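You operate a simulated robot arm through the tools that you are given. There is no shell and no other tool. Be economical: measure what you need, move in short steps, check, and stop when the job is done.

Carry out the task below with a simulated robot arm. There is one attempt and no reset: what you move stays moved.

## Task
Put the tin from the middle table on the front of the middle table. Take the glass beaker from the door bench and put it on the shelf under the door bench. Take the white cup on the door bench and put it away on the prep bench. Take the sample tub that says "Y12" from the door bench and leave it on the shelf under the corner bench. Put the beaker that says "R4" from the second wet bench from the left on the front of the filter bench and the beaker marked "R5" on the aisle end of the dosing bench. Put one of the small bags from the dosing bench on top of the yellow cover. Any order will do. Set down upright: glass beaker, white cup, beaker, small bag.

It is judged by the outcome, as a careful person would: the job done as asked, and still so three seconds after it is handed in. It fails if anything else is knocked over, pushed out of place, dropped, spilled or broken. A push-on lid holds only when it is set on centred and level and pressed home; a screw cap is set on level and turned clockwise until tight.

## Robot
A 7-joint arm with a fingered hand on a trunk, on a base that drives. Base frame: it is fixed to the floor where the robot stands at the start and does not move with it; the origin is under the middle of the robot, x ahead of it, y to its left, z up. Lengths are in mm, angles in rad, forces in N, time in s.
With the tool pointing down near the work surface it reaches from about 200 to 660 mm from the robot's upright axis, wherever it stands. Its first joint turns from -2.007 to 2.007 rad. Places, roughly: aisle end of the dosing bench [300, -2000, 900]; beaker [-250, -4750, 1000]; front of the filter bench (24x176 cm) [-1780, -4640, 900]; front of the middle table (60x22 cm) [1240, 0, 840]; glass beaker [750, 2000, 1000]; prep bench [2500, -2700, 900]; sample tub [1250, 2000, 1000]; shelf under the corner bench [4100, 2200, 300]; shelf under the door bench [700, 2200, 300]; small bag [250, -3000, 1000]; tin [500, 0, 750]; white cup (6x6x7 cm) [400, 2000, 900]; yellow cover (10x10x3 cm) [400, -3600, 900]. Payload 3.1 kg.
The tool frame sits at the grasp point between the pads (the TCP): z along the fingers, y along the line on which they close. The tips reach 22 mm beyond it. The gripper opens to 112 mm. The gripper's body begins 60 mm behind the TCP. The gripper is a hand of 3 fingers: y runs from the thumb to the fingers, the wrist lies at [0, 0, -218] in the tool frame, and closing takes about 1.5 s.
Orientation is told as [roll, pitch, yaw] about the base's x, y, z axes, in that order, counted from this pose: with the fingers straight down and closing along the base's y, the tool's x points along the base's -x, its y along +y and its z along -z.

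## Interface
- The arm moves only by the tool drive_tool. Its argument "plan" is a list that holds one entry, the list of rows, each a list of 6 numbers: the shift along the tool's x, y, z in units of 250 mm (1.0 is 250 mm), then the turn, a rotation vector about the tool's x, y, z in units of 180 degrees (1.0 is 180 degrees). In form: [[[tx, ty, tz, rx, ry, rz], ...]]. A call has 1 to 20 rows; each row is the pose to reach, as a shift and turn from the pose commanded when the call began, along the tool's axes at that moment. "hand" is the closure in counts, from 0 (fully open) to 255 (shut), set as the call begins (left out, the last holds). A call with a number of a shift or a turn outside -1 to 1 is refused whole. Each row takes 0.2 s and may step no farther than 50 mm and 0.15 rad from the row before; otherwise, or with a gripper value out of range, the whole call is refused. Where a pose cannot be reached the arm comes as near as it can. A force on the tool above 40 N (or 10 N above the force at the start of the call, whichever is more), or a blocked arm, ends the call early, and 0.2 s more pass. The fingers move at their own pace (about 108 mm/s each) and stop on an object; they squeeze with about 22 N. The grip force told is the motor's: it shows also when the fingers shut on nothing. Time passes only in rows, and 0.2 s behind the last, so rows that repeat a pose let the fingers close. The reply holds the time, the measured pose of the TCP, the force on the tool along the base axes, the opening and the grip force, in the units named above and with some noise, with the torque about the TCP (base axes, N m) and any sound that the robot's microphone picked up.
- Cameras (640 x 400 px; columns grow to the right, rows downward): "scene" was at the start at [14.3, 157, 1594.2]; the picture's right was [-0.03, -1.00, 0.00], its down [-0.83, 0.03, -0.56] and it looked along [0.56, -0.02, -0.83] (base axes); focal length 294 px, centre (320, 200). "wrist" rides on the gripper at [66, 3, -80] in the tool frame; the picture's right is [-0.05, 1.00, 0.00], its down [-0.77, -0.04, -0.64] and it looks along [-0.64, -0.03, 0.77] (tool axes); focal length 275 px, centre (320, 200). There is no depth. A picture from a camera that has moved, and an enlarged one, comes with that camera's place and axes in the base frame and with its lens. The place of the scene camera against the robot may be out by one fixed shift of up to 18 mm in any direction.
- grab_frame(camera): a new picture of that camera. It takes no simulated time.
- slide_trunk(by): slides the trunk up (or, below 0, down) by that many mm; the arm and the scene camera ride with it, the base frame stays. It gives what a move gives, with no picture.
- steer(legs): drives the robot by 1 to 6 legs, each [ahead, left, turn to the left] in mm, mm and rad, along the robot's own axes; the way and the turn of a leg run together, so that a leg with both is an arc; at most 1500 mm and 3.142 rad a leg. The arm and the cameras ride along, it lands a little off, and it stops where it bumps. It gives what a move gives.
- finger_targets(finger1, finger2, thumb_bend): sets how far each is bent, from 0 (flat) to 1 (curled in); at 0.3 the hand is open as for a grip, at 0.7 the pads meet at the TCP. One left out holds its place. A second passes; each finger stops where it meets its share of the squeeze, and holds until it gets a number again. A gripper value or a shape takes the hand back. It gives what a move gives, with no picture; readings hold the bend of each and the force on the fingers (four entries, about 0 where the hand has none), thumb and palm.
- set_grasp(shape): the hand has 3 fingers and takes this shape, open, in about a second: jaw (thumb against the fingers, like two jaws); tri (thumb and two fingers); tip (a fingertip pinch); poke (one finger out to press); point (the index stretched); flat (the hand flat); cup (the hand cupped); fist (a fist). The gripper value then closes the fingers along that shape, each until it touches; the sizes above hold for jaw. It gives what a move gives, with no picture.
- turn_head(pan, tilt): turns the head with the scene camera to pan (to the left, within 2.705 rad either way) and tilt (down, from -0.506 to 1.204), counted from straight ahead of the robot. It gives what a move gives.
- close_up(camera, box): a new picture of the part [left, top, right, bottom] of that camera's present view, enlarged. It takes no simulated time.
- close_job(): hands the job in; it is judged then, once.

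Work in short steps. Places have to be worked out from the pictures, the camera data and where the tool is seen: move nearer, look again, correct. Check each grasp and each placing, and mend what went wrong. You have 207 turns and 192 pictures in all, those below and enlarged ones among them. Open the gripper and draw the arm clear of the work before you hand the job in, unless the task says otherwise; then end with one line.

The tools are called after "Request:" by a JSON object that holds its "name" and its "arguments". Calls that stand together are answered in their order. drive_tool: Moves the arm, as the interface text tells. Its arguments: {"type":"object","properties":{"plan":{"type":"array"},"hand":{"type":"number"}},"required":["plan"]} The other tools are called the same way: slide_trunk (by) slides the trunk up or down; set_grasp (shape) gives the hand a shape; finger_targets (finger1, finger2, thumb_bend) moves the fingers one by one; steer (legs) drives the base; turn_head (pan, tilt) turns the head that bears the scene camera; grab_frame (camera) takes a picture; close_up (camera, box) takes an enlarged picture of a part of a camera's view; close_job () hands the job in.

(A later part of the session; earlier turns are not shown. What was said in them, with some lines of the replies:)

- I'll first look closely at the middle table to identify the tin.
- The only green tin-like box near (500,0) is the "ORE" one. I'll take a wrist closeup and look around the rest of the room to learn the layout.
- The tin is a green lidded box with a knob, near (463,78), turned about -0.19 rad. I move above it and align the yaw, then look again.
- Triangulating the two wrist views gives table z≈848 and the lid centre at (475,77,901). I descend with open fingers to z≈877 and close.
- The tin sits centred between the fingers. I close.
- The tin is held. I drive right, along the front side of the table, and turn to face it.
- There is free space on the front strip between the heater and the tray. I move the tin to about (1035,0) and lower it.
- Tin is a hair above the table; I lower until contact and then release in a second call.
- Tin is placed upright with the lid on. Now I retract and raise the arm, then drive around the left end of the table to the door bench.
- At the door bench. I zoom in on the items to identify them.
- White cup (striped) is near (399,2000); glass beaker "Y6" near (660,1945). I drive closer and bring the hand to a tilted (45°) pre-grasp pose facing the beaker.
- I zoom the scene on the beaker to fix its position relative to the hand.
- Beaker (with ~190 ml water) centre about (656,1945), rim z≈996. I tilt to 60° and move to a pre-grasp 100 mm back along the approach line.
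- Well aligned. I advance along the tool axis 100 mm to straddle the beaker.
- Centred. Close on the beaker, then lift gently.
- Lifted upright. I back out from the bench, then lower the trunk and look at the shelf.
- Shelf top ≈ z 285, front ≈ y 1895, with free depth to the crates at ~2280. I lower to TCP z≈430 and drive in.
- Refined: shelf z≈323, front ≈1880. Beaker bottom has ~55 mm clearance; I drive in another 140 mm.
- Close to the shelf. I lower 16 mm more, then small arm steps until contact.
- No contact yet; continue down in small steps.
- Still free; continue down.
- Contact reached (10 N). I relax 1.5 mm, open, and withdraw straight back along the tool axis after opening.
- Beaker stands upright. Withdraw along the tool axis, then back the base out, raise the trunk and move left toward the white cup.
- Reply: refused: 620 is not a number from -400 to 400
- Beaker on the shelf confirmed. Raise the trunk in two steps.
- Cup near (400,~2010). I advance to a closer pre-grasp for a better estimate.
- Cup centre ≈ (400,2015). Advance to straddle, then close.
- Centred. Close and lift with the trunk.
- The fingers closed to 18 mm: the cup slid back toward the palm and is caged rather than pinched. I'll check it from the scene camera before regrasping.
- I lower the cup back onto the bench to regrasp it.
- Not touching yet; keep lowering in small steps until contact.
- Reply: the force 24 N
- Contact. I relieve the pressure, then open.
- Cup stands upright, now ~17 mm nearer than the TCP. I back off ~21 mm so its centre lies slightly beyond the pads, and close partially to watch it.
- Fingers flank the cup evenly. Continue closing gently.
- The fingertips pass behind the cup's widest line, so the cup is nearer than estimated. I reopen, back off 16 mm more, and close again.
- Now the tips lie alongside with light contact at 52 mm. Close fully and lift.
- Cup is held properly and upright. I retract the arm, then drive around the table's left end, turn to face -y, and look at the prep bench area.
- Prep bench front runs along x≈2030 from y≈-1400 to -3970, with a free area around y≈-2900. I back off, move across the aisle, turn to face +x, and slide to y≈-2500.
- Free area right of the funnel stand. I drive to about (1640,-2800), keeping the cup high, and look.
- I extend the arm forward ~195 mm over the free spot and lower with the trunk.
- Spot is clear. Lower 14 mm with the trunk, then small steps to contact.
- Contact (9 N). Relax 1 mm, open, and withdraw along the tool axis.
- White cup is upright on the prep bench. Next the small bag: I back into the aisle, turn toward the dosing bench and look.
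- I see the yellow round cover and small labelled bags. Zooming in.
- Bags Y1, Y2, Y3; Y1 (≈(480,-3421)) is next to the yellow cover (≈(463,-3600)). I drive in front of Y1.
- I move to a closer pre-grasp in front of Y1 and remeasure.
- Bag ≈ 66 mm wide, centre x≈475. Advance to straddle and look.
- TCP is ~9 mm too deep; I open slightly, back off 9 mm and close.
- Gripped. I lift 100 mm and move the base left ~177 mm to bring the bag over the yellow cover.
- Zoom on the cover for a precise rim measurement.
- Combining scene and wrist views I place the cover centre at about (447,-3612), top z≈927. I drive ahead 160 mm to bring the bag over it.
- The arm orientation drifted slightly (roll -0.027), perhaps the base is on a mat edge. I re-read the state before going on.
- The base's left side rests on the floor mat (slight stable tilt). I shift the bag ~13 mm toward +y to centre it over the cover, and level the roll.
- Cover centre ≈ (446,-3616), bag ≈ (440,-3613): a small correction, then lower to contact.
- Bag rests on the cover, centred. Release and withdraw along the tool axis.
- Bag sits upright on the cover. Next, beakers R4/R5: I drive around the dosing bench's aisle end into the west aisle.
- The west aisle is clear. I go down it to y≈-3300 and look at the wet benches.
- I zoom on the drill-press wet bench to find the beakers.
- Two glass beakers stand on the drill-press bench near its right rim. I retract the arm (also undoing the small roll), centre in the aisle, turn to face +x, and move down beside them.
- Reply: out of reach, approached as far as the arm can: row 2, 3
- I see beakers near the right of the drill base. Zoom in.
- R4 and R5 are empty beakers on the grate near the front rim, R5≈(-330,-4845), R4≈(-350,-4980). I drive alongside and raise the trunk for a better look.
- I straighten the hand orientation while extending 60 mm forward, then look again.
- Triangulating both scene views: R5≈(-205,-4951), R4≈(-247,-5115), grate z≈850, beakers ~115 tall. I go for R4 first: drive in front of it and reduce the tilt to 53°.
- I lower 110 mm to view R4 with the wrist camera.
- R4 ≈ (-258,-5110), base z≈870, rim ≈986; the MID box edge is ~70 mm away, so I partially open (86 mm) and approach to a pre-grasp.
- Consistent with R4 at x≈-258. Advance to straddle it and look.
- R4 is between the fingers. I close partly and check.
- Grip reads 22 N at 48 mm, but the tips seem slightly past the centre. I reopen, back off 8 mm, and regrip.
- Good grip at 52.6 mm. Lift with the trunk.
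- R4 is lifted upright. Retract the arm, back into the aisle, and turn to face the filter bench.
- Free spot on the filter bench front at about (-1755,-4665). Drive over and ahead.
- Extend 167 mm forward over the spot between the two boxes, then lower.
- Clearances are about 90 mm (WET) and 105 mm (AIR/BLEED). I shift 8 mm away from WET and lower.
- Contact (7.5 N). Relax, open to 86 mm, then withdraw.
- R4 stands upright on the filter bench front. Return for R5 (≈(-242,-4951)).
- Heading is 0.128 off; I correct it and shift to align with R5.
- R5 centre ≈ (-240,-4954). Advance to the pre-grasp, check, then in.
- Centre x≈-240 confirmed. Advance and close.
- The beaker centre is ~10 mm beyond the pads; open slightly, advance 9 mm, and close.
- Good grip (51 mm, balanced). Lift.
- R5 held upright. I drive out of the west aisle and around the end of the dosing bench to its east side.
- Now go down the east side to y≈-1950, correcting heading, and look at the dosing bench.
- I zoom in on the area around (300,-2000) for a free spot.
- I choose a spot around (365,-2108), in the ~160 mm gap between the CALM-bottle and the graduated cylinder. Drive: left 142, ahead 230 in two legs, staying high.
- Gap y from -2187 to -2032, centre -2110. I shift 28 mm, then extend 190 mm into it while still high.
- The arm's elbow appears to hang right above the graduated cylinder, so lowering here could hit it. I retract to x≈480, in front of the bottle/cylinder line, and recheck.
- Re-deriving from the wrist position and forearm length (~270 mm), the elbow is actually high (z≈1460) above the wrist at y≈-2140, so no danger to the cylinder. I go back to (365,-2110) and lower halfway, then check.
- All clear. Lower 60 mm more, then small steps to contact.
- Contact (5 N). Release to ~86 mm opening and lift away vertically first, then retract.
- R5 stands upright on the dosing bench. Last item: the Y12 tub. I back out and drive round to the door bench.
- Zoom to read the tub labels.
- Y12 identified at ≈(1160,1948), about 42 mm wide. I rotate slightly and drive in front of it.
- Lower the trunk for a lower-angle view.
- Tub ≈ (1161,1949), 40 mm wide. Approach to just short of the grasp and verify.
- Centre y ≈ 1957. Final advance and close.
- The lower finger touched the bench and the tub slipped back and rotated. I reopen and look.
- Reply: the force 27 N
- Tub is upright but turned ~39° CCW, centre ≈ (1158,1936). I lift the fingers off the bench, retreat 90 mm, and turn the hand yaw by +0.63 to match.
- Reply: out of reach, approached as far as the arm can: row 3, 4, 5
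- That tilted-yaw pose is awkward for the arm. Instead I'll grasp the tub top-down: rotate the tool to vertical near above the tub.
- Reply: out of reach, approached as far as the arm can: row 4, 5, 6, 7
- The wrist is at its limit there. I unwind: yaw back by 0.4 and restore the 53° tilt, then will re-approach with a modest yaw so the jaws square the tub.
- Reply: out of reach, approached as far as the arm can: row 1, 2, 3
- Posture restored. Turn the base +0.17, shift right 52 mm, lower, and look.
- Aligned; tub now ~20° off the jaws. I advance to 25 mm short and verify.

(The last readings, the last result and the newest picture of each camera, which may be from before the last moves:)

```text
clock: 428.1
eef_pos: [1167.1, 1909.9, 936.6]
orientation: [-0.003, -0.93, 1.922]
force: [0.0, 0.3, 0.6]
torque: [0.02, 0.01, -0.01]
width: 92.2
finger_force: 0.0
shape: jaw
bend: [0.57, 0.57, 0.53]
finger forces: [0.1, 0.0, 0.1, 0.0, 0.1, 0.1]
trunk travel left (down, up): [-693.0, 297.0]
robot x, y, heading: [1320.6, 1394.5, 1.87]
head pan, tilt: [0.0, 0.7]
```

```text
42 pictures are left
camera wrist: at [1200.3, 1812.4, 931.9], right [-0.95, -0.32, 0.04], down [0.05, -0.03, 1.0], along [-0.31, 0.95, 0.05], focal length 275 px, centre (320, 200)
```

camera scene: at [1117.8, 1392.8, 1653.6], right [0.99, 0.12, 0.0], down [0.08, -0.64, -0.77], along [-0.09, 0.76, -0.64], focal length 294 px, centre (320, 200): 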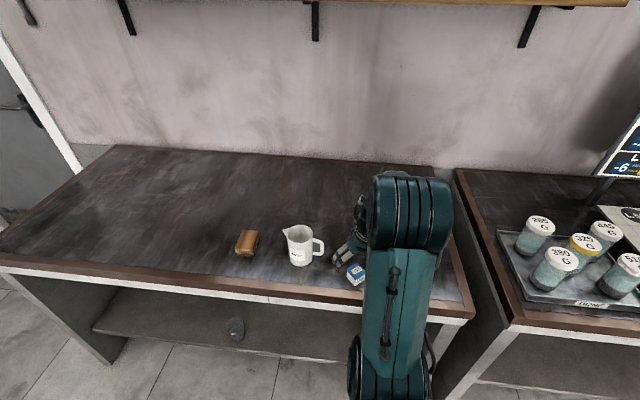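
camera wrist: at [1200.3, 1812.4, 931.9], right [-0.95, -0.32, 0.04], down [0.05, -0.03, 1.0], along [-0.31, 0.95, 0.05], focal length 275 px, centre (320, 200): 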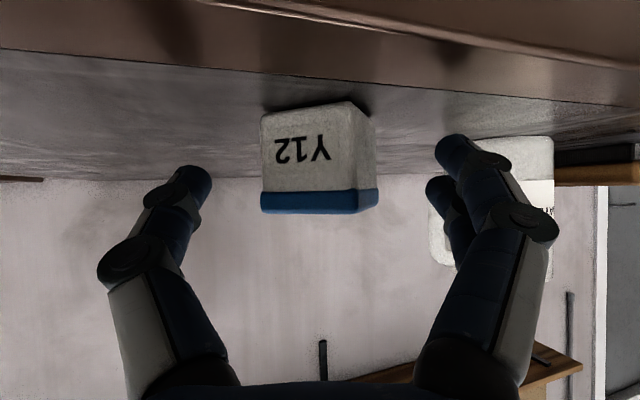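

Tub centre is ~20 mm further. Advance 20 mm horizontally and close in stages.

Request:
{"name": "drive_tool", "arguments": {"plan": [[[-0.024, 0.006, 0.032, 0, 0, 0], [-0.048, 0.006, 0.064, 0, 0, 0], [-0.048, 0.006, 0.064, 0, 0, 0]]]}}

Request:
{"name": "drive_tool", "arguments": {"plan": [[[0, 0, 0, 0, 0, 0], [0, 0, 0, 0, 0, 0], [0, 0, 0, 0, 0, 0], [0, 0, 0, 0, 0, 0]]], "hand": 130}}

Request:
{"name": "grab_frame", "arguments": {"camera": "wrist"}}

```text
clock: 428.9
eef_pos: [1159.7, 1930.5, 937.3]
orientation: [-0.005, -0.931, 1.921]
force: [0.2, 0.5, 0.2]
torque: [0.0, -0.01, -0.01]
width: 92.3
finger_force: 0.1
shape: jaw
bend: [0.57, 0.57, 0.53]
finger forces: [0.0, 0.0, 0.1, 0.1, 0.0, 0.0]
trunk travel left (down, up): [-693.0, 297.0]
robot x, y, heading: [1322.2, 1395.5, 1.867]
head pan, tilt: [0.0, 0.7]
```

```text
clock: 429.9
eef_pos: [1159.7, 1930.0, 936.7]
orientation: [-0.001, -0.932, 1.923]
force: [-0.1, 0.1, 0.4]
torque: [0.01, -0.02, -0.02]
width: 55.5
finger_force: 0.0
shape: jaw
bend: [0.73, 0.73, 0.7]
finger forces: [0.1, 0.0, 0.1, 0.1, 0.1, 0.0]
trunk travel left (down, up): [-693.0, 297.0]
robot x, y, heading: [1325.3, 1396.9, 1.865]
head pan, tilt: [0.0, 0.7]
```

```text
41 pictures are left
camera wrist: at [1191.9, 1833.0, 932.4], right [-0.95, -0.32, 0.04], down [0.05, -0.03, 1.0], along [-0.31, 0.95, 0.05], focal length 275 px, centre (320, 200)
```

wrist: 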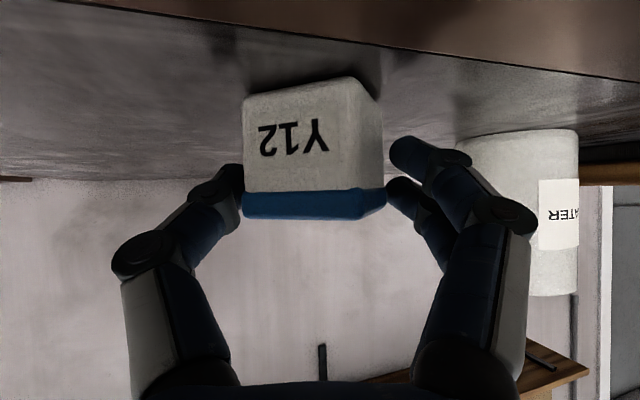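

Good centring. Lower 5 mm so the pads hold the body below the lid, then close fully.

Request:
{"name": "drive_tool", "arguments": {"plan": [[[0.016, 0, 0.012, 0, 0, 0], [0.016, 0, 0.012, 0, 0, 0]]]}}

Request:
{"name": "drive_tool", "arguments": {"plan": [[[0, 0, 0, 0, 0, 0], [0, 0, 0, 0, 0, 0], [0, 0, 0, 0, 0, 0], [0, 0, 0, 0, 0, 0]]], "hand": 165}}

Request:
{"name": "grab_frame", "arguments": {"camera": "wrist"}}

```text
clock: 430.6
eef_pos: [1158.2, 1929.8, 932.3]
orientation: [-0.003, -0.93, 1.923]
force: [0.4, 0.2, -1.1]
torque: [0.01, 0.03, 0.0]
width: 55.5
finger_force: 0.0
shape: jaw
bend: [0.73, 0.73, 0.7]
finger forces: [0.1, 0.0, 0.0, 0.0, 0.1, 0.0]
trunk travel left (down, up): [-693.0, 297.0]
robot x, y, heading: [1323.2, 1394.9, 1.862]
head pan, tilt: [0.0, 0.7]
```

```text
clock: 431.6
eef_pos: [1159.7, 1929.7, 931.6]
orientation: [-0.003, -0.93, 1.922]
force: [0.5, 0.7, 0.6]
torque: [0.0, -0.03, -0.02]
width: 36.8
finger_force: 22.0
shape: jaw
bend: [0.74, 0.74, 0.71]
finger forces: [10.9, 9.3, 0.1, 0.0, 19.9, 0.0]
trunk travel left (down, up): [-693.0, 297.0]
robot x, y, heading: [1321.9, 1397.8, 1.867]
head pan, tilt: [0.0, 0.7]
```

```text
40 pictures are left
camera wrist: at [1191.8, 1832.8, 927.5], right [-0.95, -0.32, 0.04], down [0.05, -0.03, 1.0], along [-0.31, 0.95, 0.05], focal length 275 px, centre (320, 200)
```

wrist: 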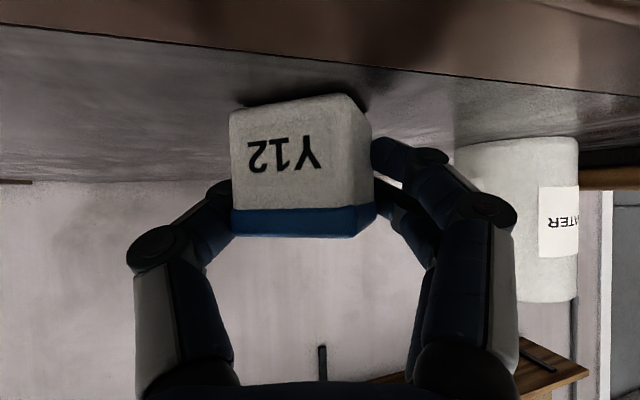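

Balanced 22 N grip. Lift 60 mm and check stability.

Request:
{"name": "drive_tool", "arguments": {"plan": [[[0, 0, 0, 0, 0, 0], [0, 0, 0, 0, 0, 0]]], "hand": 255}}

Request:
{"name": "slide_trunk", "arguments": {"by": 120}}

Request:
{"name": "grab_frame", "arguments": {"camera": "wrist"}}

```text
clock: 432.1
eef_pos: [1158.9, 1930.3, 932.5]
orientation: [-0.002, -0.93, 1.922]
force: [0.6, 0.8, 0.7]
torque: [-0.04, 0.0, 0.02]
width: 36.9
finger_force: 22.2
shape: jaw
bend: [0.74, 0.74, 0.71]
finger forces: [10.9, 9.4, 0.0, 0.1, 19.9, 0.1]
trunk travel left (down, up): [-693.0, 297.0]
robot x, y, heading: [1322.5, 1397.3, 1.866]
head pan, tilt: [0.0, 0.7]
```

```text
clock: 433.6
eef_pos: [1159.0, 1930.9, 1051.4]
orientation: [-0.001, -0.93, 1.92]
force: [0.1, 0.1, -0.3]
torque: [0.01, -0.01, 0.01]
width: 33.6
finger_force: 21.4
shape: jaw
bend: [0.73, 0.76, 0.71]
finger forces: [13.5, 6.2, 0.0, 0.0, 17.9, 0.0]
trunk travel left (down, up): [-813.0, 177.0]
robot x, y, heading: [1322.6, 1394.4, 1.867]
head pan, tilt: [0.0, 0.7]
```

```text
39 pictures are left
camera wrist: at [1191.6, 1832.9, 1047.3], right [-0.95, -0.32, 0.04], down [0.05, -0.03, 1.0], along [-0.31, 0.95, 0.05], focal length 275 px, centre (320, 200)
```

wrist: 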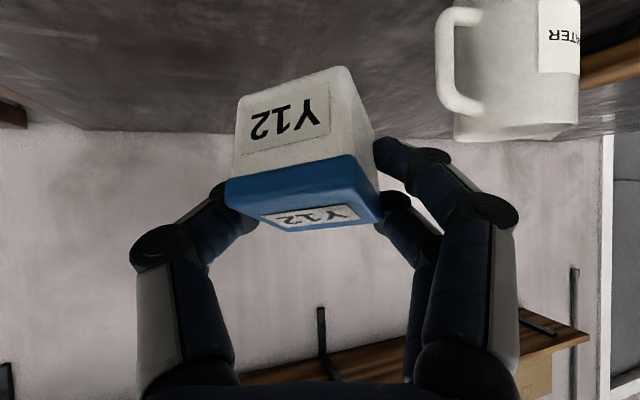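

The tub pivoted in the grip, so it's marginal. I lower it back, letting the bench flatten it, and regrasp squarely.

Request:
{"name": "slide_trunk", "arguments": {"by": -108}}

Request:
{"name": "drive_tool", "arguments": {"plan": [[[0.0096, 0, 0.0072, 0, 0, 0], [0.0192, 0, 0.0144, 0, 0, 0], [0.0288, 0, 0.0216, 0, 0, 0]]]}}

Request:
{"name": "grab_frame", "arguments": {"camera": "wrist"}}

```text
clock: 435.1
eef_pos: [1159.6, 1931.3, 945.2]
orientation: [0.0, -0.932, 1.922]
force: [0.4, 0.0, -0.6]
torque: [0.01, 0.04, 0.03]
width: 33.5
finger_force: 21.4
shape: jaw
bend: [0.73, 0.76, 0.71]
finger forces: [13.5, 6.4, 0.0, 0.0, 17.7, 0.1]
trunk travel left (down, up): [-705.0, 285.0]
robot x, y, heading: [1324.4, 1396.0, 1.866]
head pan, tilt: [0.0, 0.7]
```

```text
clock: 435.9
eef_pos: [1158.8, 1929.2, 936.5]
orientation: [-0.003, -0.933, 1.922]
force: [-0.9, 1.7, 12.4]
torque: [-0.29, 0.0, 0.01]
width: 33.8
finger_force: 22.5
shape: jaw
bend: [0.75, 0.75, 0.71]
finger forces: [19.0, 17.4, 0.1, 0.0, 20.8, 0.1]
trunk travel left (down, up): [-705.0, 285.0]
robot x, y, heading: [1323.0, 1398.0, 1.865]
head pan, tilt: [0.0, 0.7]
```

```text
38 pictures are left
camera wrist: at [1191.9, 1831.6, 931.3], right [-0.95, -0.32, 0.04], down [0.05, -0.04, 1.0], along [-0.31, 0.95, 0.05], focal length 275 px, centre (320, 200)
```

wrist: 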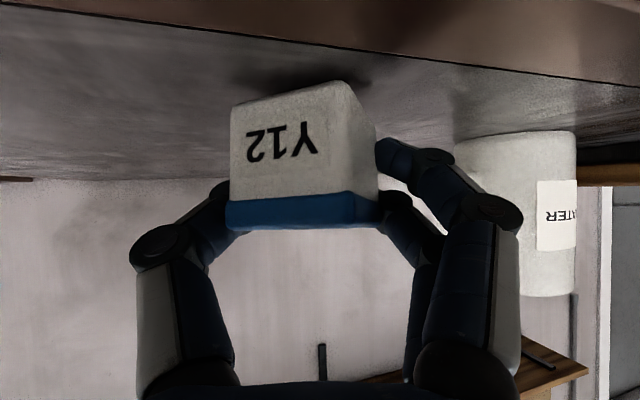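

It has been flattened against the bench. Open and look.

Request:
{"name": "drive_tool", "arguments": {"plan": [[[0, 0, 0, 0, 0, 0], [0, 0, 0, 0, 0, 0], [0, 0, 0, 0, 0, 0], [0, 0, 0, 0, 0, 0], [0, 0, 0, 0, 0, 0]]], "hand": 80}}

Request:
{"name": "grab_frame", "arguments": {"camera": "wrist"}}

```text
clock: 437.1
eef_pos: [1158.0, 1930.1, 935.4]
orientation: [-0.001, -0.931, 1.922]
force: [-0.3, -0.9, 1.0]
torque: [0.01, 0.0, -0.02]
width: 76.6
finger_force: 0.1
shape: jaw
bend: [0.68, 0.68, 0.65]
finger forces: [0.0, 0.1, 0.1, 0.1, 0.1, 0.0]
trunk travel left (down, up): [-705.0, 285.0]
robot x, y, heading: [1324.0, 1397.2, 1.868]
head pan, tilt: [0.0, 0.7]
```

```text
37 pictures are left
camera wrist: at [1191.6, 1832.2, 930.5], right [-0.95, -0.32, 0.04], down [0.05, -0.03, 1.0], along [-0.31, 0.95, 0.05], focal length 275 px, centre (320, 200)
```

wrist: 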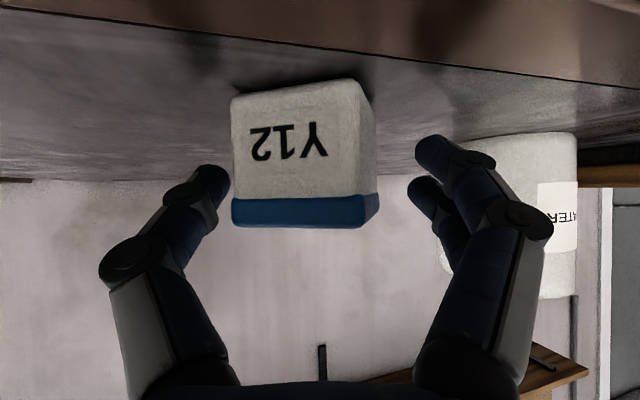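

Tub upright again; centre is 7 mm nearer than the TCP and rotated ~17°. I open, back off 7 mm, and yaw the hand +0.27 around it to square up.

Request:
{"name": "drive_tool", "arguments": {"plan": [[[0, 0, 0, 0, 0, 0], [0.017, -0.016, -0.022, 0, 0, 0], [0.017, -0.016, -0.022, 0, 0, 0]]], "hand": 30}}

Request:
{"name": "drive_tool", "arguments": {"plan": [[[0, 0, 0, -0.034, 0, -0.0257], [0, 0, 0, -0.0688, 0, -0.0516]]]}}

Request:
{"name": "grab_frame", "arguments": {"camera": "wrist"}}

```text
clock: 437.9
eef_pos: [1164.8, 1925.1, 935.7]
orientation: [-0.002, -0.93, 1.923]
force: [-0.2, 0.4, -0.6]
torque: [-0.02, 0.01, 0.0]
width: 98.6
finger_force: 0.0
shape: jaw
bend: [0.51, 0.51, 0.46]
finger forces: [0.0, 0.0, 0.0, 0.0, 0.1, 0.0]
trunk travel left (down, up): [-705.0, 285.0]
robot x, y, heading: [1321.8, 1394.6, 1.866]
head pan, tilt: [0.0, 0.7]
```

```text
clock: 438.4
eef_pos: [1165.9, 1924.7, 934.6]
orientation: [-0.001, -0.928, 2.194]
force: [0.2, 0.1, 0.4]
torque: [0.01, 0.02, -0.02]
width: 98.6
finger_force: 0.0
shape: jaw
bend: [0.5, 0.5, 0.46]
finger forces: [0.0, 0.0, 0.0, 0.1, 0.1, 0.0]
trunk travel left (down, up): [-705.0, 285.0]
robot x, y, heading: [1325.0, 1399.4, 1.869]
head pan, tilt: [0.0, 0.7]
```

```text
36 pictures are left
camera wrist: at [1224.0, 1839.5, 930.9], right [-0.83, -0.56, 0.04], down [0.06, -0.02, 1.0], along [-0.56, 0.83, 0.05], focal length 275 px, centre (320, 200)
```

wrist: 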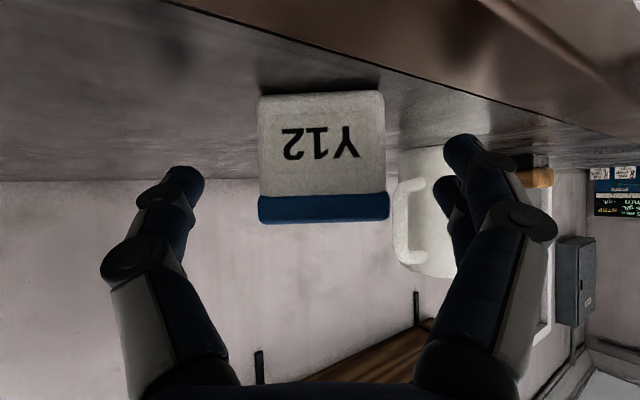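

Now squared to the jaws. Advance 8 mm, down 3 mm, and close.

Request:
{"name": "drive_tool", "arguments": {"plan": [[[-0.01, 0, 0.033, 0, 0, 0], [-0.01, 0, 0.033, 0, 0, 0]]]}}

Request:
{"name": "drive_tool", "arguments": {"plan": [[[0, 0, 0, 0, 0, 0], [0, 0, 0, 0, 0, 0], [0, 0, 0, 0, 0, 0], [0, 0, 0, 0, 0, 0], [0, 0, 0, 0, 0, 0], [0, 0, 0, 0, 0, 0]]], "hand": 255}}

Request:
{"name": "slide_trunk", "arguments": {"by": 40}}

Request:
{"name": "grab_frame", "arguments": {"camera": "wrist"}}

```text
clock: 439.1
eef_pos: [1160.0, 1930.3, 932.8]
orientation: [-0.005, -0.931, 2.196]
force: [0.6, -0.2, -0.9]
torque: [0.0, 0.01, 0.03]
width: 98.6
finger_force: 0.1
shape: jaw
bend: [0.5, 0.5, 0.46]
finger forces: [0.1, 0.0, 0.0, 0.0, 0.0, 0.0]
trunk travel left (down, up): [-705.0, 285.0]
robot x, y, heading: [1324.5, 1399.2, 1.867]
head pan, tilt: [0.0, 0.7]
```

```text
clock: 440.4
eef_pos: [1160.3, 1930.7, 930.9]
orientation: [-0.003, -0.929, 2.194]
force: [-0.2, 0.3, 1.0]
torque: [-0.02, -0.03, -0.03]
width: 36.1
finger_force: 21.6
shape: jaw
bend: [0.74, 0.74, 0.7]
finger forces: [10.6, 8.7, 0.0, 0.0, 19.9, 0.1]
trunk travel left (down, up): [-705.0, 285.0]
robot x, y, heading: [1319.9, 1396.7, 1.87]
head pan, tilt: [0.0, 0.7]
```

```text
clock: 441.3
eef_pos: [1161.2, 1931.2, 972.3]
orientation: [-0.003, -0.928, 2.193]
force: [-0.4, 0.4, -1.1]
torque: [0.04, 0.02, 0.0]
width: 34.1
finger_force: 21.9
shape: jaw
bend: [0.74, 0.75, 0.7]
finger forces: [12.1, 7.5, 0.0, 0.1, 19.9, 0.1]
trunk travel left (down, up): [-745.0, 245.0]
robot x, y, heading: [1323.6, 1394.4, 1.863]
head pan, tilt: [0.0, 0.7]
```

```text
35 pictures are left
camera wrist: at [1218.4, 1846.1, 967.7], right [-0.83, -0.56, 0.04], down [0.06, -0.02, 1.0], along [-0.56, 0.83, 0.05], focal length 275 px, centre (320, 200)
```

wrist: 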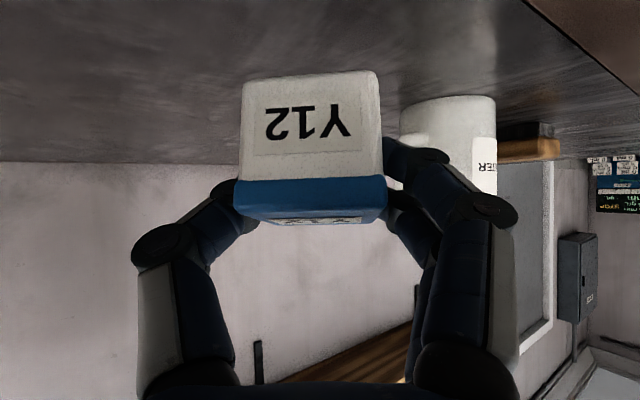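

The tub is held squarely now (slight pitch, stable). I back away from the bench, square the heading, and drive along the corridor toward the corner bench.

Request:
{"name": "steer", "arguments": {"legs": [[-330, 0, 0], [0, 0, -0.29], [0, -1000, 0]]}}

Request:
{"name": "grab_frame", "arguments": {"camera": "wrist"}}

Request:
{"name": "turn_head", "arguments": {"pan": -0.8, "tilt": 0.5}}

Request:
{"name": "grab_frame", "arguments": {"camera": "scene"}}

```text
clock: 449.2
eef_pos: [2417.6, 1643.7, 973.2]
orientation: [-0.005, -0.929, 1.912]
force: [0.1, -0.3, -1.2]
torque: [-0.01, 0.01, 0.04]
width: 33.5
finger_force: 21.8
shape: jaw
bend: [0.74, 0.75, 0.7]
finger forces: [12.4, 7.1, 0.0, 0.1, 19.7, 0.0]
trunk travel left (down, up): [-745.0, 245.0]
robot x, y, heading: [2425.1, 1083.6, 1.587]
head pan, tilt: [0.0, 0.7]
```

```text
34 pictures are left
camera wrist: at [2449.0, 1545.7, 967.7], right [-0.95, -0.3, 0.04], down [0.05, -0.03, 1.0], along [-0.3, 0.95, 0.05], focal length 275 px, centre (320, 200)
```

wrist: 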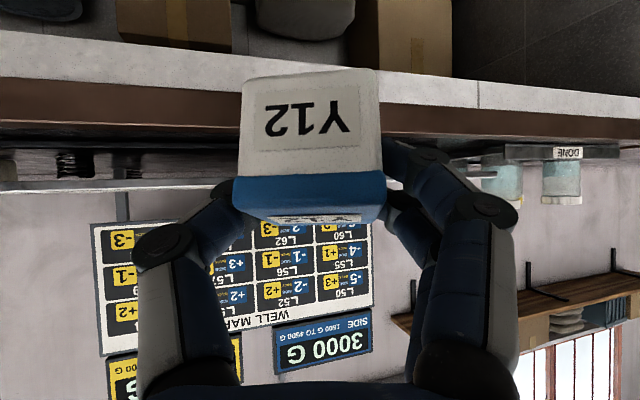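

```text
clock: 450.4
eef_pos: [2416.5, 1643.9, 971.7]
orientation: [-0.003, -0.928, 1.912]
force: [0.1, 0.0, -0.2]
torque: [0.01, 0.0, 0.01]
width: 33.6
finger_force: 22.3
shape: jaw
bend: [0.74, 0.75, 0.7]
finger forces: [12.2, 6.9, 0.1, 0.0, 19.8, 0.0]
trunk travel left (down, up): [-745.0, 245.0]
robot x, y, heading: [2423.7, 1083.3, 1.591]
head pan, tilt: [-0.799, 0.499]
```

```text
33 pictures are left
camera scene: at [2340.0, 1093.8, 1628.8], right [0.71, -0.71, 0.0], down [-0.34, -0.34, -0.88], along [0.62, 0.62, -0.48], focal length 294 px, centre (320, 200)
```

scene: 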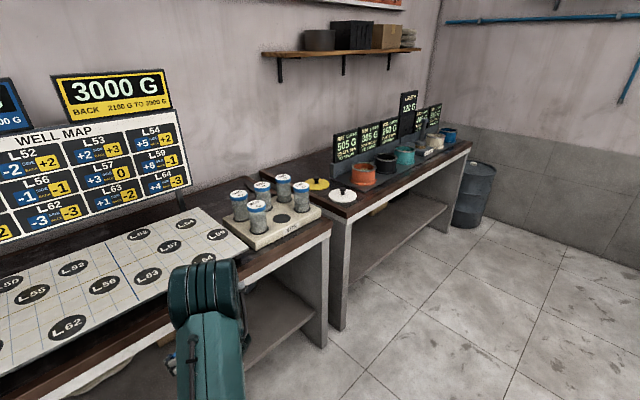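

The corner bench runs x≈3230–4900 with an open shelf. Drive right ~1450 mm and look at the shelf.

Request:
{"name": "steer", "arguments": {"legs": [[0, -1450, 0]]}}

Request:
{"name": "slide_trunk", "arguments": {"by": -400}}

Request:
{"name": "turn_head", "arguments": {"pan": 0, "tilt": 0.5}}

Request:
{"name": "grab_frame", "arguments": {"camera": "scene"}}

Request:
{"name": "grab_frame", "arguments": {"camera": "wrist"}}

```text
clock: 457.5
eef_pos: [3847.4, 1668.1, 972.8]
orientation: [-0.003, -0.928, 1.917]
force: [-0.2, -0.7, -0.6]
torque: [0.01, 0.02, -0.01]
width: 33.8
finger_force: 21.8
shape: jaw
bend: [0.74, 0.75, 0.7]
finger forces: [12.6, 6.7, 0.1, 0.0, 19.6, 0.0]
trunk travel left (down, up): [-745.0, 245.0]
robot x, y, heading: [3857.9, 1109.7, 1.591]
head pan, tilt: [-0.799, 0.499]
```

```text
clock: 461.3
eef_pos: [3847.5, 1669.6, 572.4]
orientation: [-0.003, -0.928, 1.917]
force: [0.3, -0.3, 0.1]
torque: [0.01, -0.01, 0.02]
width: 33.4
finger_force: 21.5
shape: jaw
bend: [0.74, 0.75, 0.7]
finger forces: [12.7, 7.0, 0.0, 0.0, 19.6, 0.0]
trunk travel left (down, up): [-345.0, 645.0]
robot x, y, heading: [3857.4, 1107.1, 1.594]
head pan, tilt: [-0.799, 0.499]
```

```text
clock: 462.5
eef_pos: [3846.5, 1669.3, 571.2]
orientation: [-0.005, -0.929, 1.919]
force: [0.5, -0.1, 0.1]
torque: [0.04, -0.01, -0.02]
width: 33.6
finger_force: 21.8
shape: jaw
bend: [0.74, 0.75, 0.7]
finger forces: [12.8, 6.9, 0.1, 0.0, 19.5, 0.1]
trunk travel left (down, up): [-345.0, 645.0]
robot x, y, heading: [3860.3, 1111.5, 1.594]
head pan, tilt: [0.0, 0.499]
```

```text
32 pictures are left
camera scene: at [3708.0, 1144.1, 1228.8], right [1.0, 0.02, 0.0], down [0.01, -0.48, -0.88], along [-0.02, 0.88, -0.48], focal length 294 px, centre (320, 200)
```

scene: 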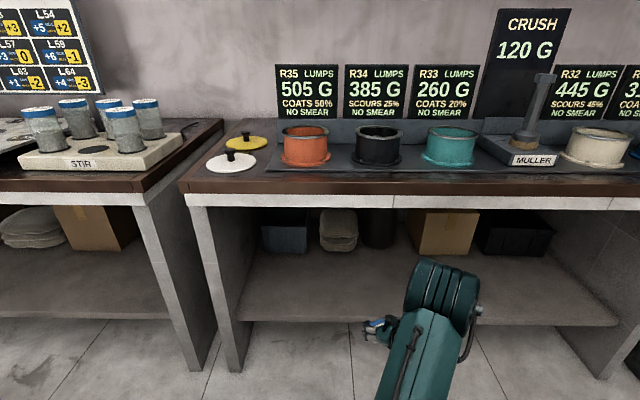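

```text
31 pictures are left
camera wrist: at [3879.4, 1570.5, 567.7], right [-0.95, -0.31, 0.04], down [0.05, -0.03, 1.0], along [-0.31, 0.95, 0.05], focal length 275 px, centre (320, 200)
```

wrist: 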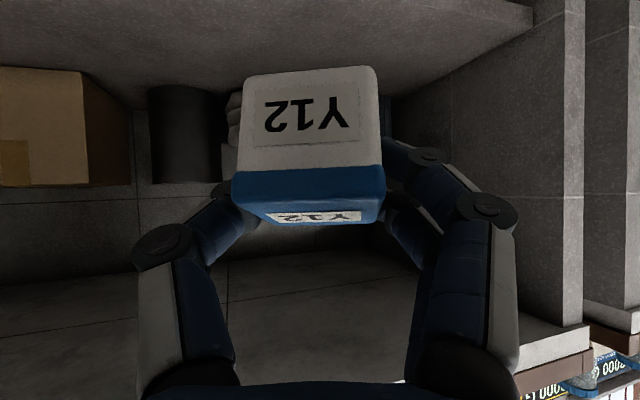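

Shelf layout like before, front area free. Lower to TCP z≈392 and drive in ~290 mm.

Request:
{"name": "slide_trunk", "arguments": {"by": -180}}

Request:
{"name": "steer", "arguments": {"legs": [[150, 0, 0]]}}

Request:
{"name": "grab_frame", "arguments": {"camera": "wrist"}}

Request:
{"name": "grab_frame", "arguments": {"camera": "scene"}}

```text
clock: 464.5
eef_pos: [3847.8, 1668.2, 391.8]
orientation: [-0.003, -0.928, 1.917]
force: [0.2, 0.3, -0.1]
torque: [-0.01, -0.01, 0.02]
width: 33.4
finger_force: 21.4
shape: jaw
bend: [0.74, 0.75, 0.7]
finger forces: [12.8, 6.8, 0.1, 0.0, 19.5, 0.0]
trunk travel left (down, up): [-165.0, 825.0]
robot x, y, heading: [3856.8, 1111.2, 1.59]
head pan, tilt: [0.0, 0.499]
```

```text
clock: 465.8
eef_pos: [3843.6, 1820.6, 392.0]
orientation: [-0.004, -0.928, 1.918]
force: [0.1, -0.3, -0.2]
torque: [-0.03, 0.0, 0.02]
width: 33.7
finger_force: 22.0
shape: jaw
bend: [0.74, 0.75, 0.7]
finger forces: [12.8, 6.7, 0.0, 0.0, 19.5, 0.0]
trunk travel left (down, up): [-165.0, 825.0]
robot x, y, heading: [3852.7, 1259.0, 1.594]
head pan, tilt: [0.0, 0.499]
```

```text
30 pictures are left
camera wrist: at [3876.0, 1722.4, 387.7], right [-0.95, -0.31, 0.04], down [0.05, -0.03, 1.0], along [-0.31, 0.95, 0.05], focal length 275 px, centre (320, 200)
```

wrist: 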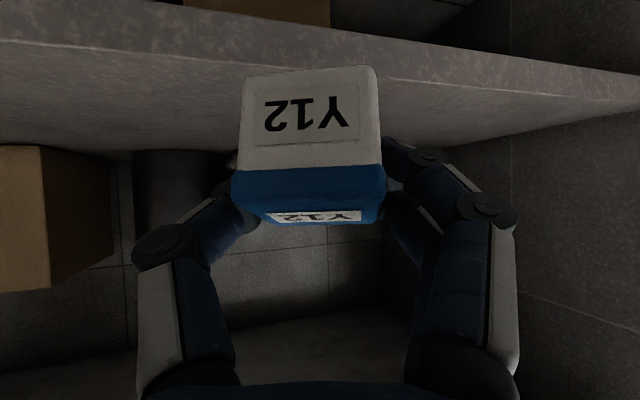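

```text
29 pictures are left
camera scene: at [3704.8, 1295.9, 1048.8], right [1.0, 0.02, 0.0], down [0.01, -0.48, -0.88], along [-0.02, 0.88, -0.48], focal length 294 px, centre (320, 200)
```

scene: 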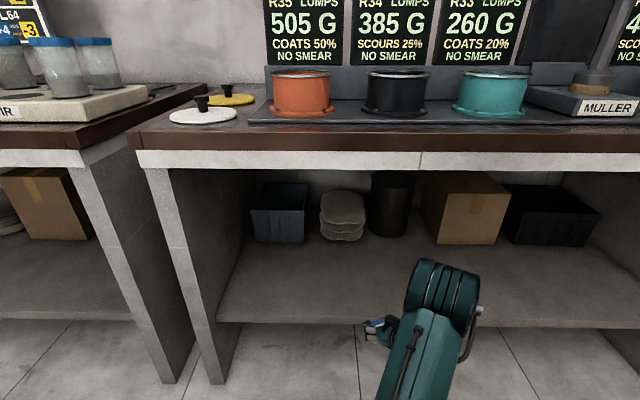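

Shelf edge ≈ y 1900, z≈302; tub clears it. Drive in 160 mm more.

Request:
{"name": "steer", "arguments": {"legs": [[160, 0, 0]]}}

Request:
{"name": "slide_trunk", "arguments": {"by": -38}}

Request:
{"name": "grab_frame", "arguments": {"camera": "wrist"}}

```text
clock: 467.2
eef_pos: [3841.0, 1979.2, 391.2]
orientation: [-0.003, -0.928, 1.914]
force: [-0.4, -0.5, -0.5]
torque: [-0.04, 0.01, -0.02]
width: 33.4
finger_force: 22.0
shape: jaw
bend: [0.74, 0.75, 0.7]
finger forces: [12.9, 6.7, 0.1, 0.0, 19.6, 0.1]
trunk travel left (down, up): [-165.0, 825.0]
robot x, y, heading: [3853.1, 1421.7, 1.593]
head pan, tilt: [0.0, 0.499]
```

```text
clock: 468.1
eef_pos: [3841.3, 1980.5, 355.5]
orientation: [-0.003, -0.927, 1.916]
force: [-0.5, 0.9, 0.5]
torque: [0.01, 0.04, -0.01]
width: 33.4
finger_force: 21.9
shape: jaw
bend: [0.74, 0.75, 0.7]
finger forces: [12.9, 6.7, 0.0, 0.1, 19.6, 0.0]
trunk travel left (down, up): [-127.0, 863.0]
robot x, y, heading: [3851.3, 1420.0, 1.59]
head pan, tilt: [0.0, 0.499]
```

```text
28 pictures are left
camera wrist: at [3873.9, 1881.7, 349.7], right [-0.95, -0.31, 0.04], down [0.05, -0.03, 1.0], along [-0.31, 0.95, 0.05], focal length 275 px, centre (320, 200)
```

wrist: 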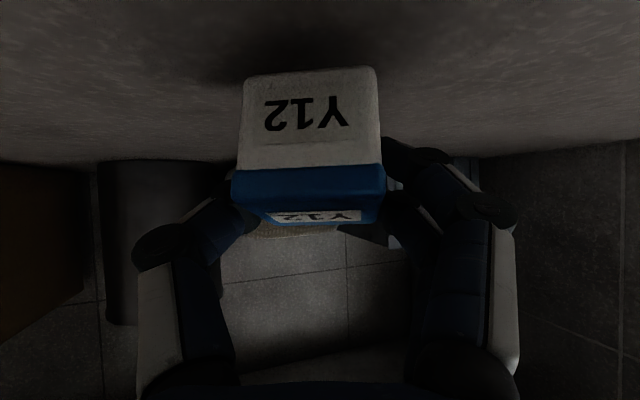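

Lower in small steps until contact.

Request:
{"name": "drive_tool", "arguments": {"plan": [[[0.0096, 0, 0.0072, 0, 0, 0], [0.0192, 0, 0.0144, 0, 0, 0], [0.0288, 0, 0.0216, 0, 0, 0]]]}}

Request:
{"name": "drive_tool", "arguments": {"plan": [[[0.0064, 0, 0.0048, 0, 0, 0], [0.0128, 0, 0.0096, 0, 0, 0]]]}}

Request:
{"name": "drive_tool", "arguments": {"plan": [[[0.0064, 0, 0.0048, 0, 0, 0], [0.0128, 0, 0.0096, 0, 0, 0]]]}}

Request:
{"name": "grab_frame", "arguments": {"camera": "wrist"}}

```text
clock: 468.9
eef_pos: [3842.0, 1979.5, 345.7]
orientation: [-0.003, -0.931, 1.918]
force: [0.0, 0.4, -0.4]
torque: [0.01, 0.01, 0.0]
width: 33.8
finger_force: 22.1
shape: jaw
bend: [0.74, 0.75, 0.7]
finger forces: [13.0, 6.6, 0.0, 0.0, 19.5, 0.1]
trunk travel left (down, up): [-127.0, 863.0]
robot x, y, heading: [3848.9, 1420.5, 1.592]
head pan, tilt: [0.0, 0.499]
```

```text
clock: 469.5
eef_pos: [3841.7, 1979.5, 341.8]
orientation: [-0.002, -0.93, 1.915]
force: [-1.0, 0.9, 1.3]
torque: [-0.01, 0.0, 0.0]
width: 33.4
finger_force: 21.5
shape: jaw
bend: [0.74, 0.75, 0.7]
finger forces: [13.0, 8.0, 0.0, 0.0, 19.9, 0.1]
trunk travel left (down, up): [-127.0, 863.0]
robot x, y, heading: [3854.7, 1421.2, 1.587]
head pan, tilt: [0.0, 0.499]
```

```text
clock: 470.1
eef_pos: [3841.0, 1979.7, 337.6]
orientation: [-0.005, -0.931, 1.919]
force: [-1.1, 2.1, 5.3]
torque: [-0.08, 0.01, -0.02]
width: 33.7
finger_force: 22.1
shape: jaw
bend: [0.74, 0.75, 0.7]
finger forces: [14.2, 12.5, 0.1, 0.1, 20.3, 0.0]
trunk travel left (down, up): [-127.0, 863.0]
robot x, y, heading: [3854.9, 1420.3, 1.588]
head pan, tilt: [0.0, 0.499]
```

```text
27 pictures are left
camera wrist: at [3873.6, 1881.9, 333.2], right [-0.95, -0.31, 0.03], down [0.05, -0.04, 1.0], along [-0.31, 0.95, 0.05], focal length 275 px, centre (320, 200)
```

wrist: 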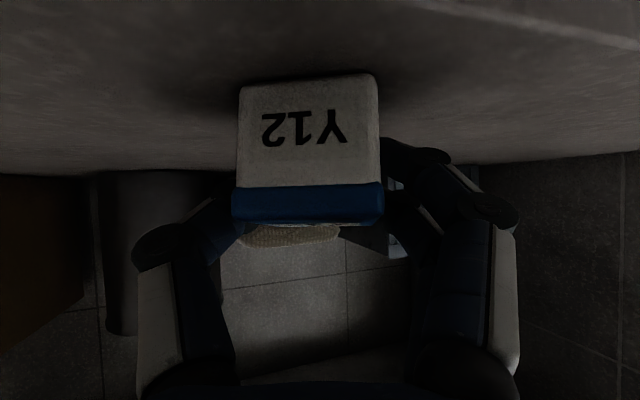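

The shelf is levelling the tub. Press another 3 mm to flatten, then release.

Request:
{"name": "drive_tool", "arguments": {"plan": [[[0.005, 0, 0.0036, 0, 0, 0], [0.01, 0, 0.0072, 0, 0, 0]]]}}

Request:
{"name": "drive_tool", "arguments": {"plan": [[[0, 0, 0, 0, 0, 0], [0, 0, 0, 0, 0, 0], [0, 0, 0, 0, 0, 0], [0, 0, 0, 0, 0, 0], [0, 0, 0, 0, 0, 0]]], "hand": 60}}

Request:
{"name": "grab_frame", "arguments": {"camera": "wrist"}}

```text
clock: 470.7
eef_pos: [3841.8, 1979.6, 334.3]
orientation: [-0.004, -0.93, 1.917]
force: [-1.2, 2.0, 7.8]
torque: [-0.14, -0.04, -0.02]
width: 33.7
finger_force: 21.8
shape: jaw
bend: [0.75, 0.74, 0.7]
finger forces: [15.1, 14.2, 0.0, 0.1, 20.9, 0.0]
trunk travel left (down, up): [-127.0, 863.0]
robot x, y, heading: [3852.4, 1419.8, 1.592]
head pan, tilt: [0.0, 0.499]
```

```text
clock: 471.9
eef_pos: [3841.8, 1977.9, 334.9]
orientation: [-0.003, -0.927, 1.916]
force: [0.9, 0.5, 0.1]
torque: [0.0, 0.01, 0.01]
width: 85.4
finger_force: 0.0
shape: jaw
bend: [0.63, 0.63, 0.59]
finger forces: [0.0, 0.0, 0.0, 0.0, 0.1, 0.1]
trunk travel left (down, up): [-127.0, 863.0]
robot x, y, heading: [3853.5, 1417.7, 1.585]
head pan, tilt: [0.0, 0.499]
```

```text
26 pictures are left
camera wrist: at [3874.0, 1881.3, 329.6], right [-0.95, -0.31, 0.04], down [0.05, -0.03, 1.0], along [-0.31, 0.95, 0.05], focal length 275 px, centre (320, 200)
```

wrist: 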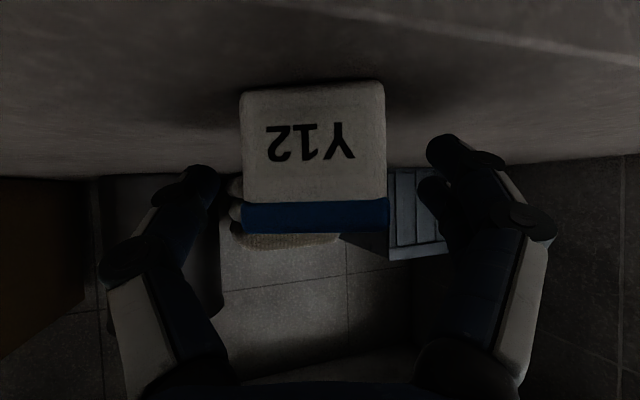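

The tub stands flat and upright with its lid on. Withdraw along the tool axis, then back the base out and view.

Request:
{"name": "drive_tool", "arguments": {"plan": [[[0, 0, -0.1, 0, 0, 0], [0, 0, -0.22, 0, 0, 0], [0, 0, -0.34, 0, 0, 0]]]}}

Request:
{"name": "steer", "arguments": {"legs": [[-330, 0, 0]]}}

Request:
{"name": "grab_frame", "arguments": {"camera": "wrist"}}

Request:
{"name": "close_up", "arguments": {"camera": "scene", "box": [220, 180, 540, 380]}}

```text
clock: 472.7
eef_pos: [3862.7, 1915.6, 385.1]
orientation: [-0.003, -0.929, 1.915]
force: [-0.2, -0.2, 0.0]
torque: [0.01, -0.05, -0.01]
width: 85.4
finger_force: 0.1
shape: jaw
bend: [0.62, 0.62, 0.59]
finger forces: [0.1, 0.0, 0.1, 0.0, 0.1, 0.0]
trunk travel left (down, up): [-127.0, 863.0]
robot x, y, heading: [3853.8, 1420.2, 1.59]
head pan, tilt: [0.0, 0.499]
```

```text
clock: 474.8
eef_pos: [3872.2, 1598.2, 384.8]
orientation: [-0.004, -0.93, 1.911]
force: [0.0, 0.8, -1.6]
torque: [0.02, 0.0, -0.01]
width: 85.2
finger_force: 0.1
shape: jaw
bend: [0.62, 0.62, 0.59]
finger forces: [0.1, 0.0, 0.0, 0.0, 0.1, 0.0]
trunk travel left (down, up): [-127.0, 863.0]
robot x, y, heading: [3857.3, 1105.8, 1.584]
head pan, tilt: [0.0, 0.499]
```

```text
25 pictures are left
camera wrist: at [3903.1, 1499.4, 380.9], right [-0.95, -0.3, 0.04], down [0.05, -0.03, 1.0], along [-0.3, 0.95, 0.05], focal length 275 px, centre (320, 200)
```

wrist: 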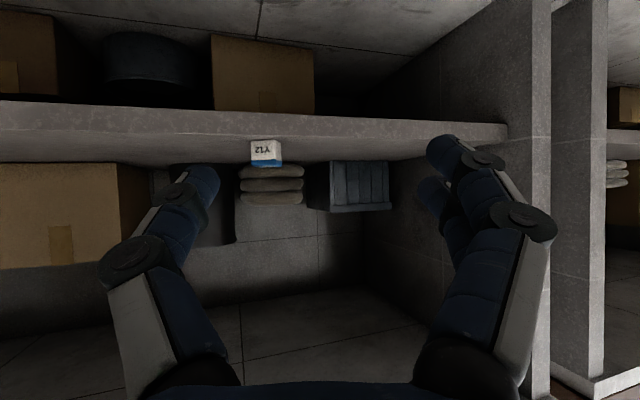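

```text
2.00 times, centred on (380, 280) of scene
camera zoom: at [3707.0, 1137.8, 1010.8], right [1.0, 0.01, 0.0], down [0.01, -0.48, -0.88], along [-0.01, 0.88, -0.48], focal length 589 px, centre (200, 40)
```

zoom: 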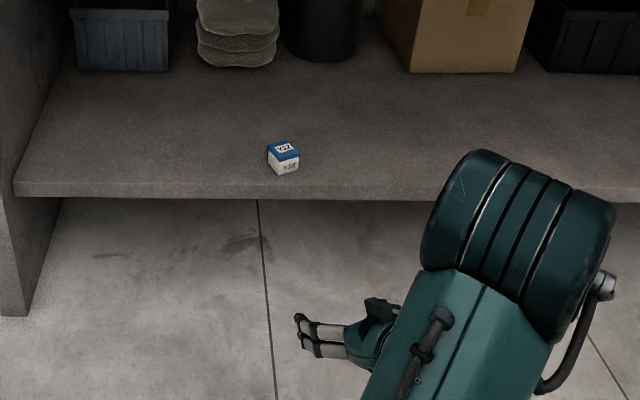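

Everything is placed. I open the gripper fully with the arm clear, then hand in.

Request:
{"name": "drive_tool", "arguments": {"plan": [[[0, 0, 0, 0, 0, 0], [0, 0, 0, 0, 0, 0], [0, 0, 0, 0, 0, 0]]], "hand": 0}}

Request:
{"name": "close_job", "arguments": {}}

```text
clock: 475.6
eef_pos: [3871.3, 1597.6, 384.5]
orientation: [-0.004, -0.927, 1.912]
force: [-0.4, 1.0, -0.2]
torque: [-0.03, -0.03, 0.03]
width: 111.8
finger_force: 0.1
shape: jaw
bend: [0.3, 0.3, 0.3]
finger forces: [0.0, 0.0, 0.0, 0.0, 0.0, 0.1]
trunk travel left (down, up): [-127.0, 863.0]
robot x, y, heading: [3857.6, 1101.4, 1.589]
head pan, tilt: [0.0, 0.499]
```

```text
The job is handed in.
```

I handed the job in with all seven items placed and standing upright; the one I'm unsure of is R5, because the extent of the dosing bench's "aisle end" wasn't given and I put it about 130 mm from the stated point.
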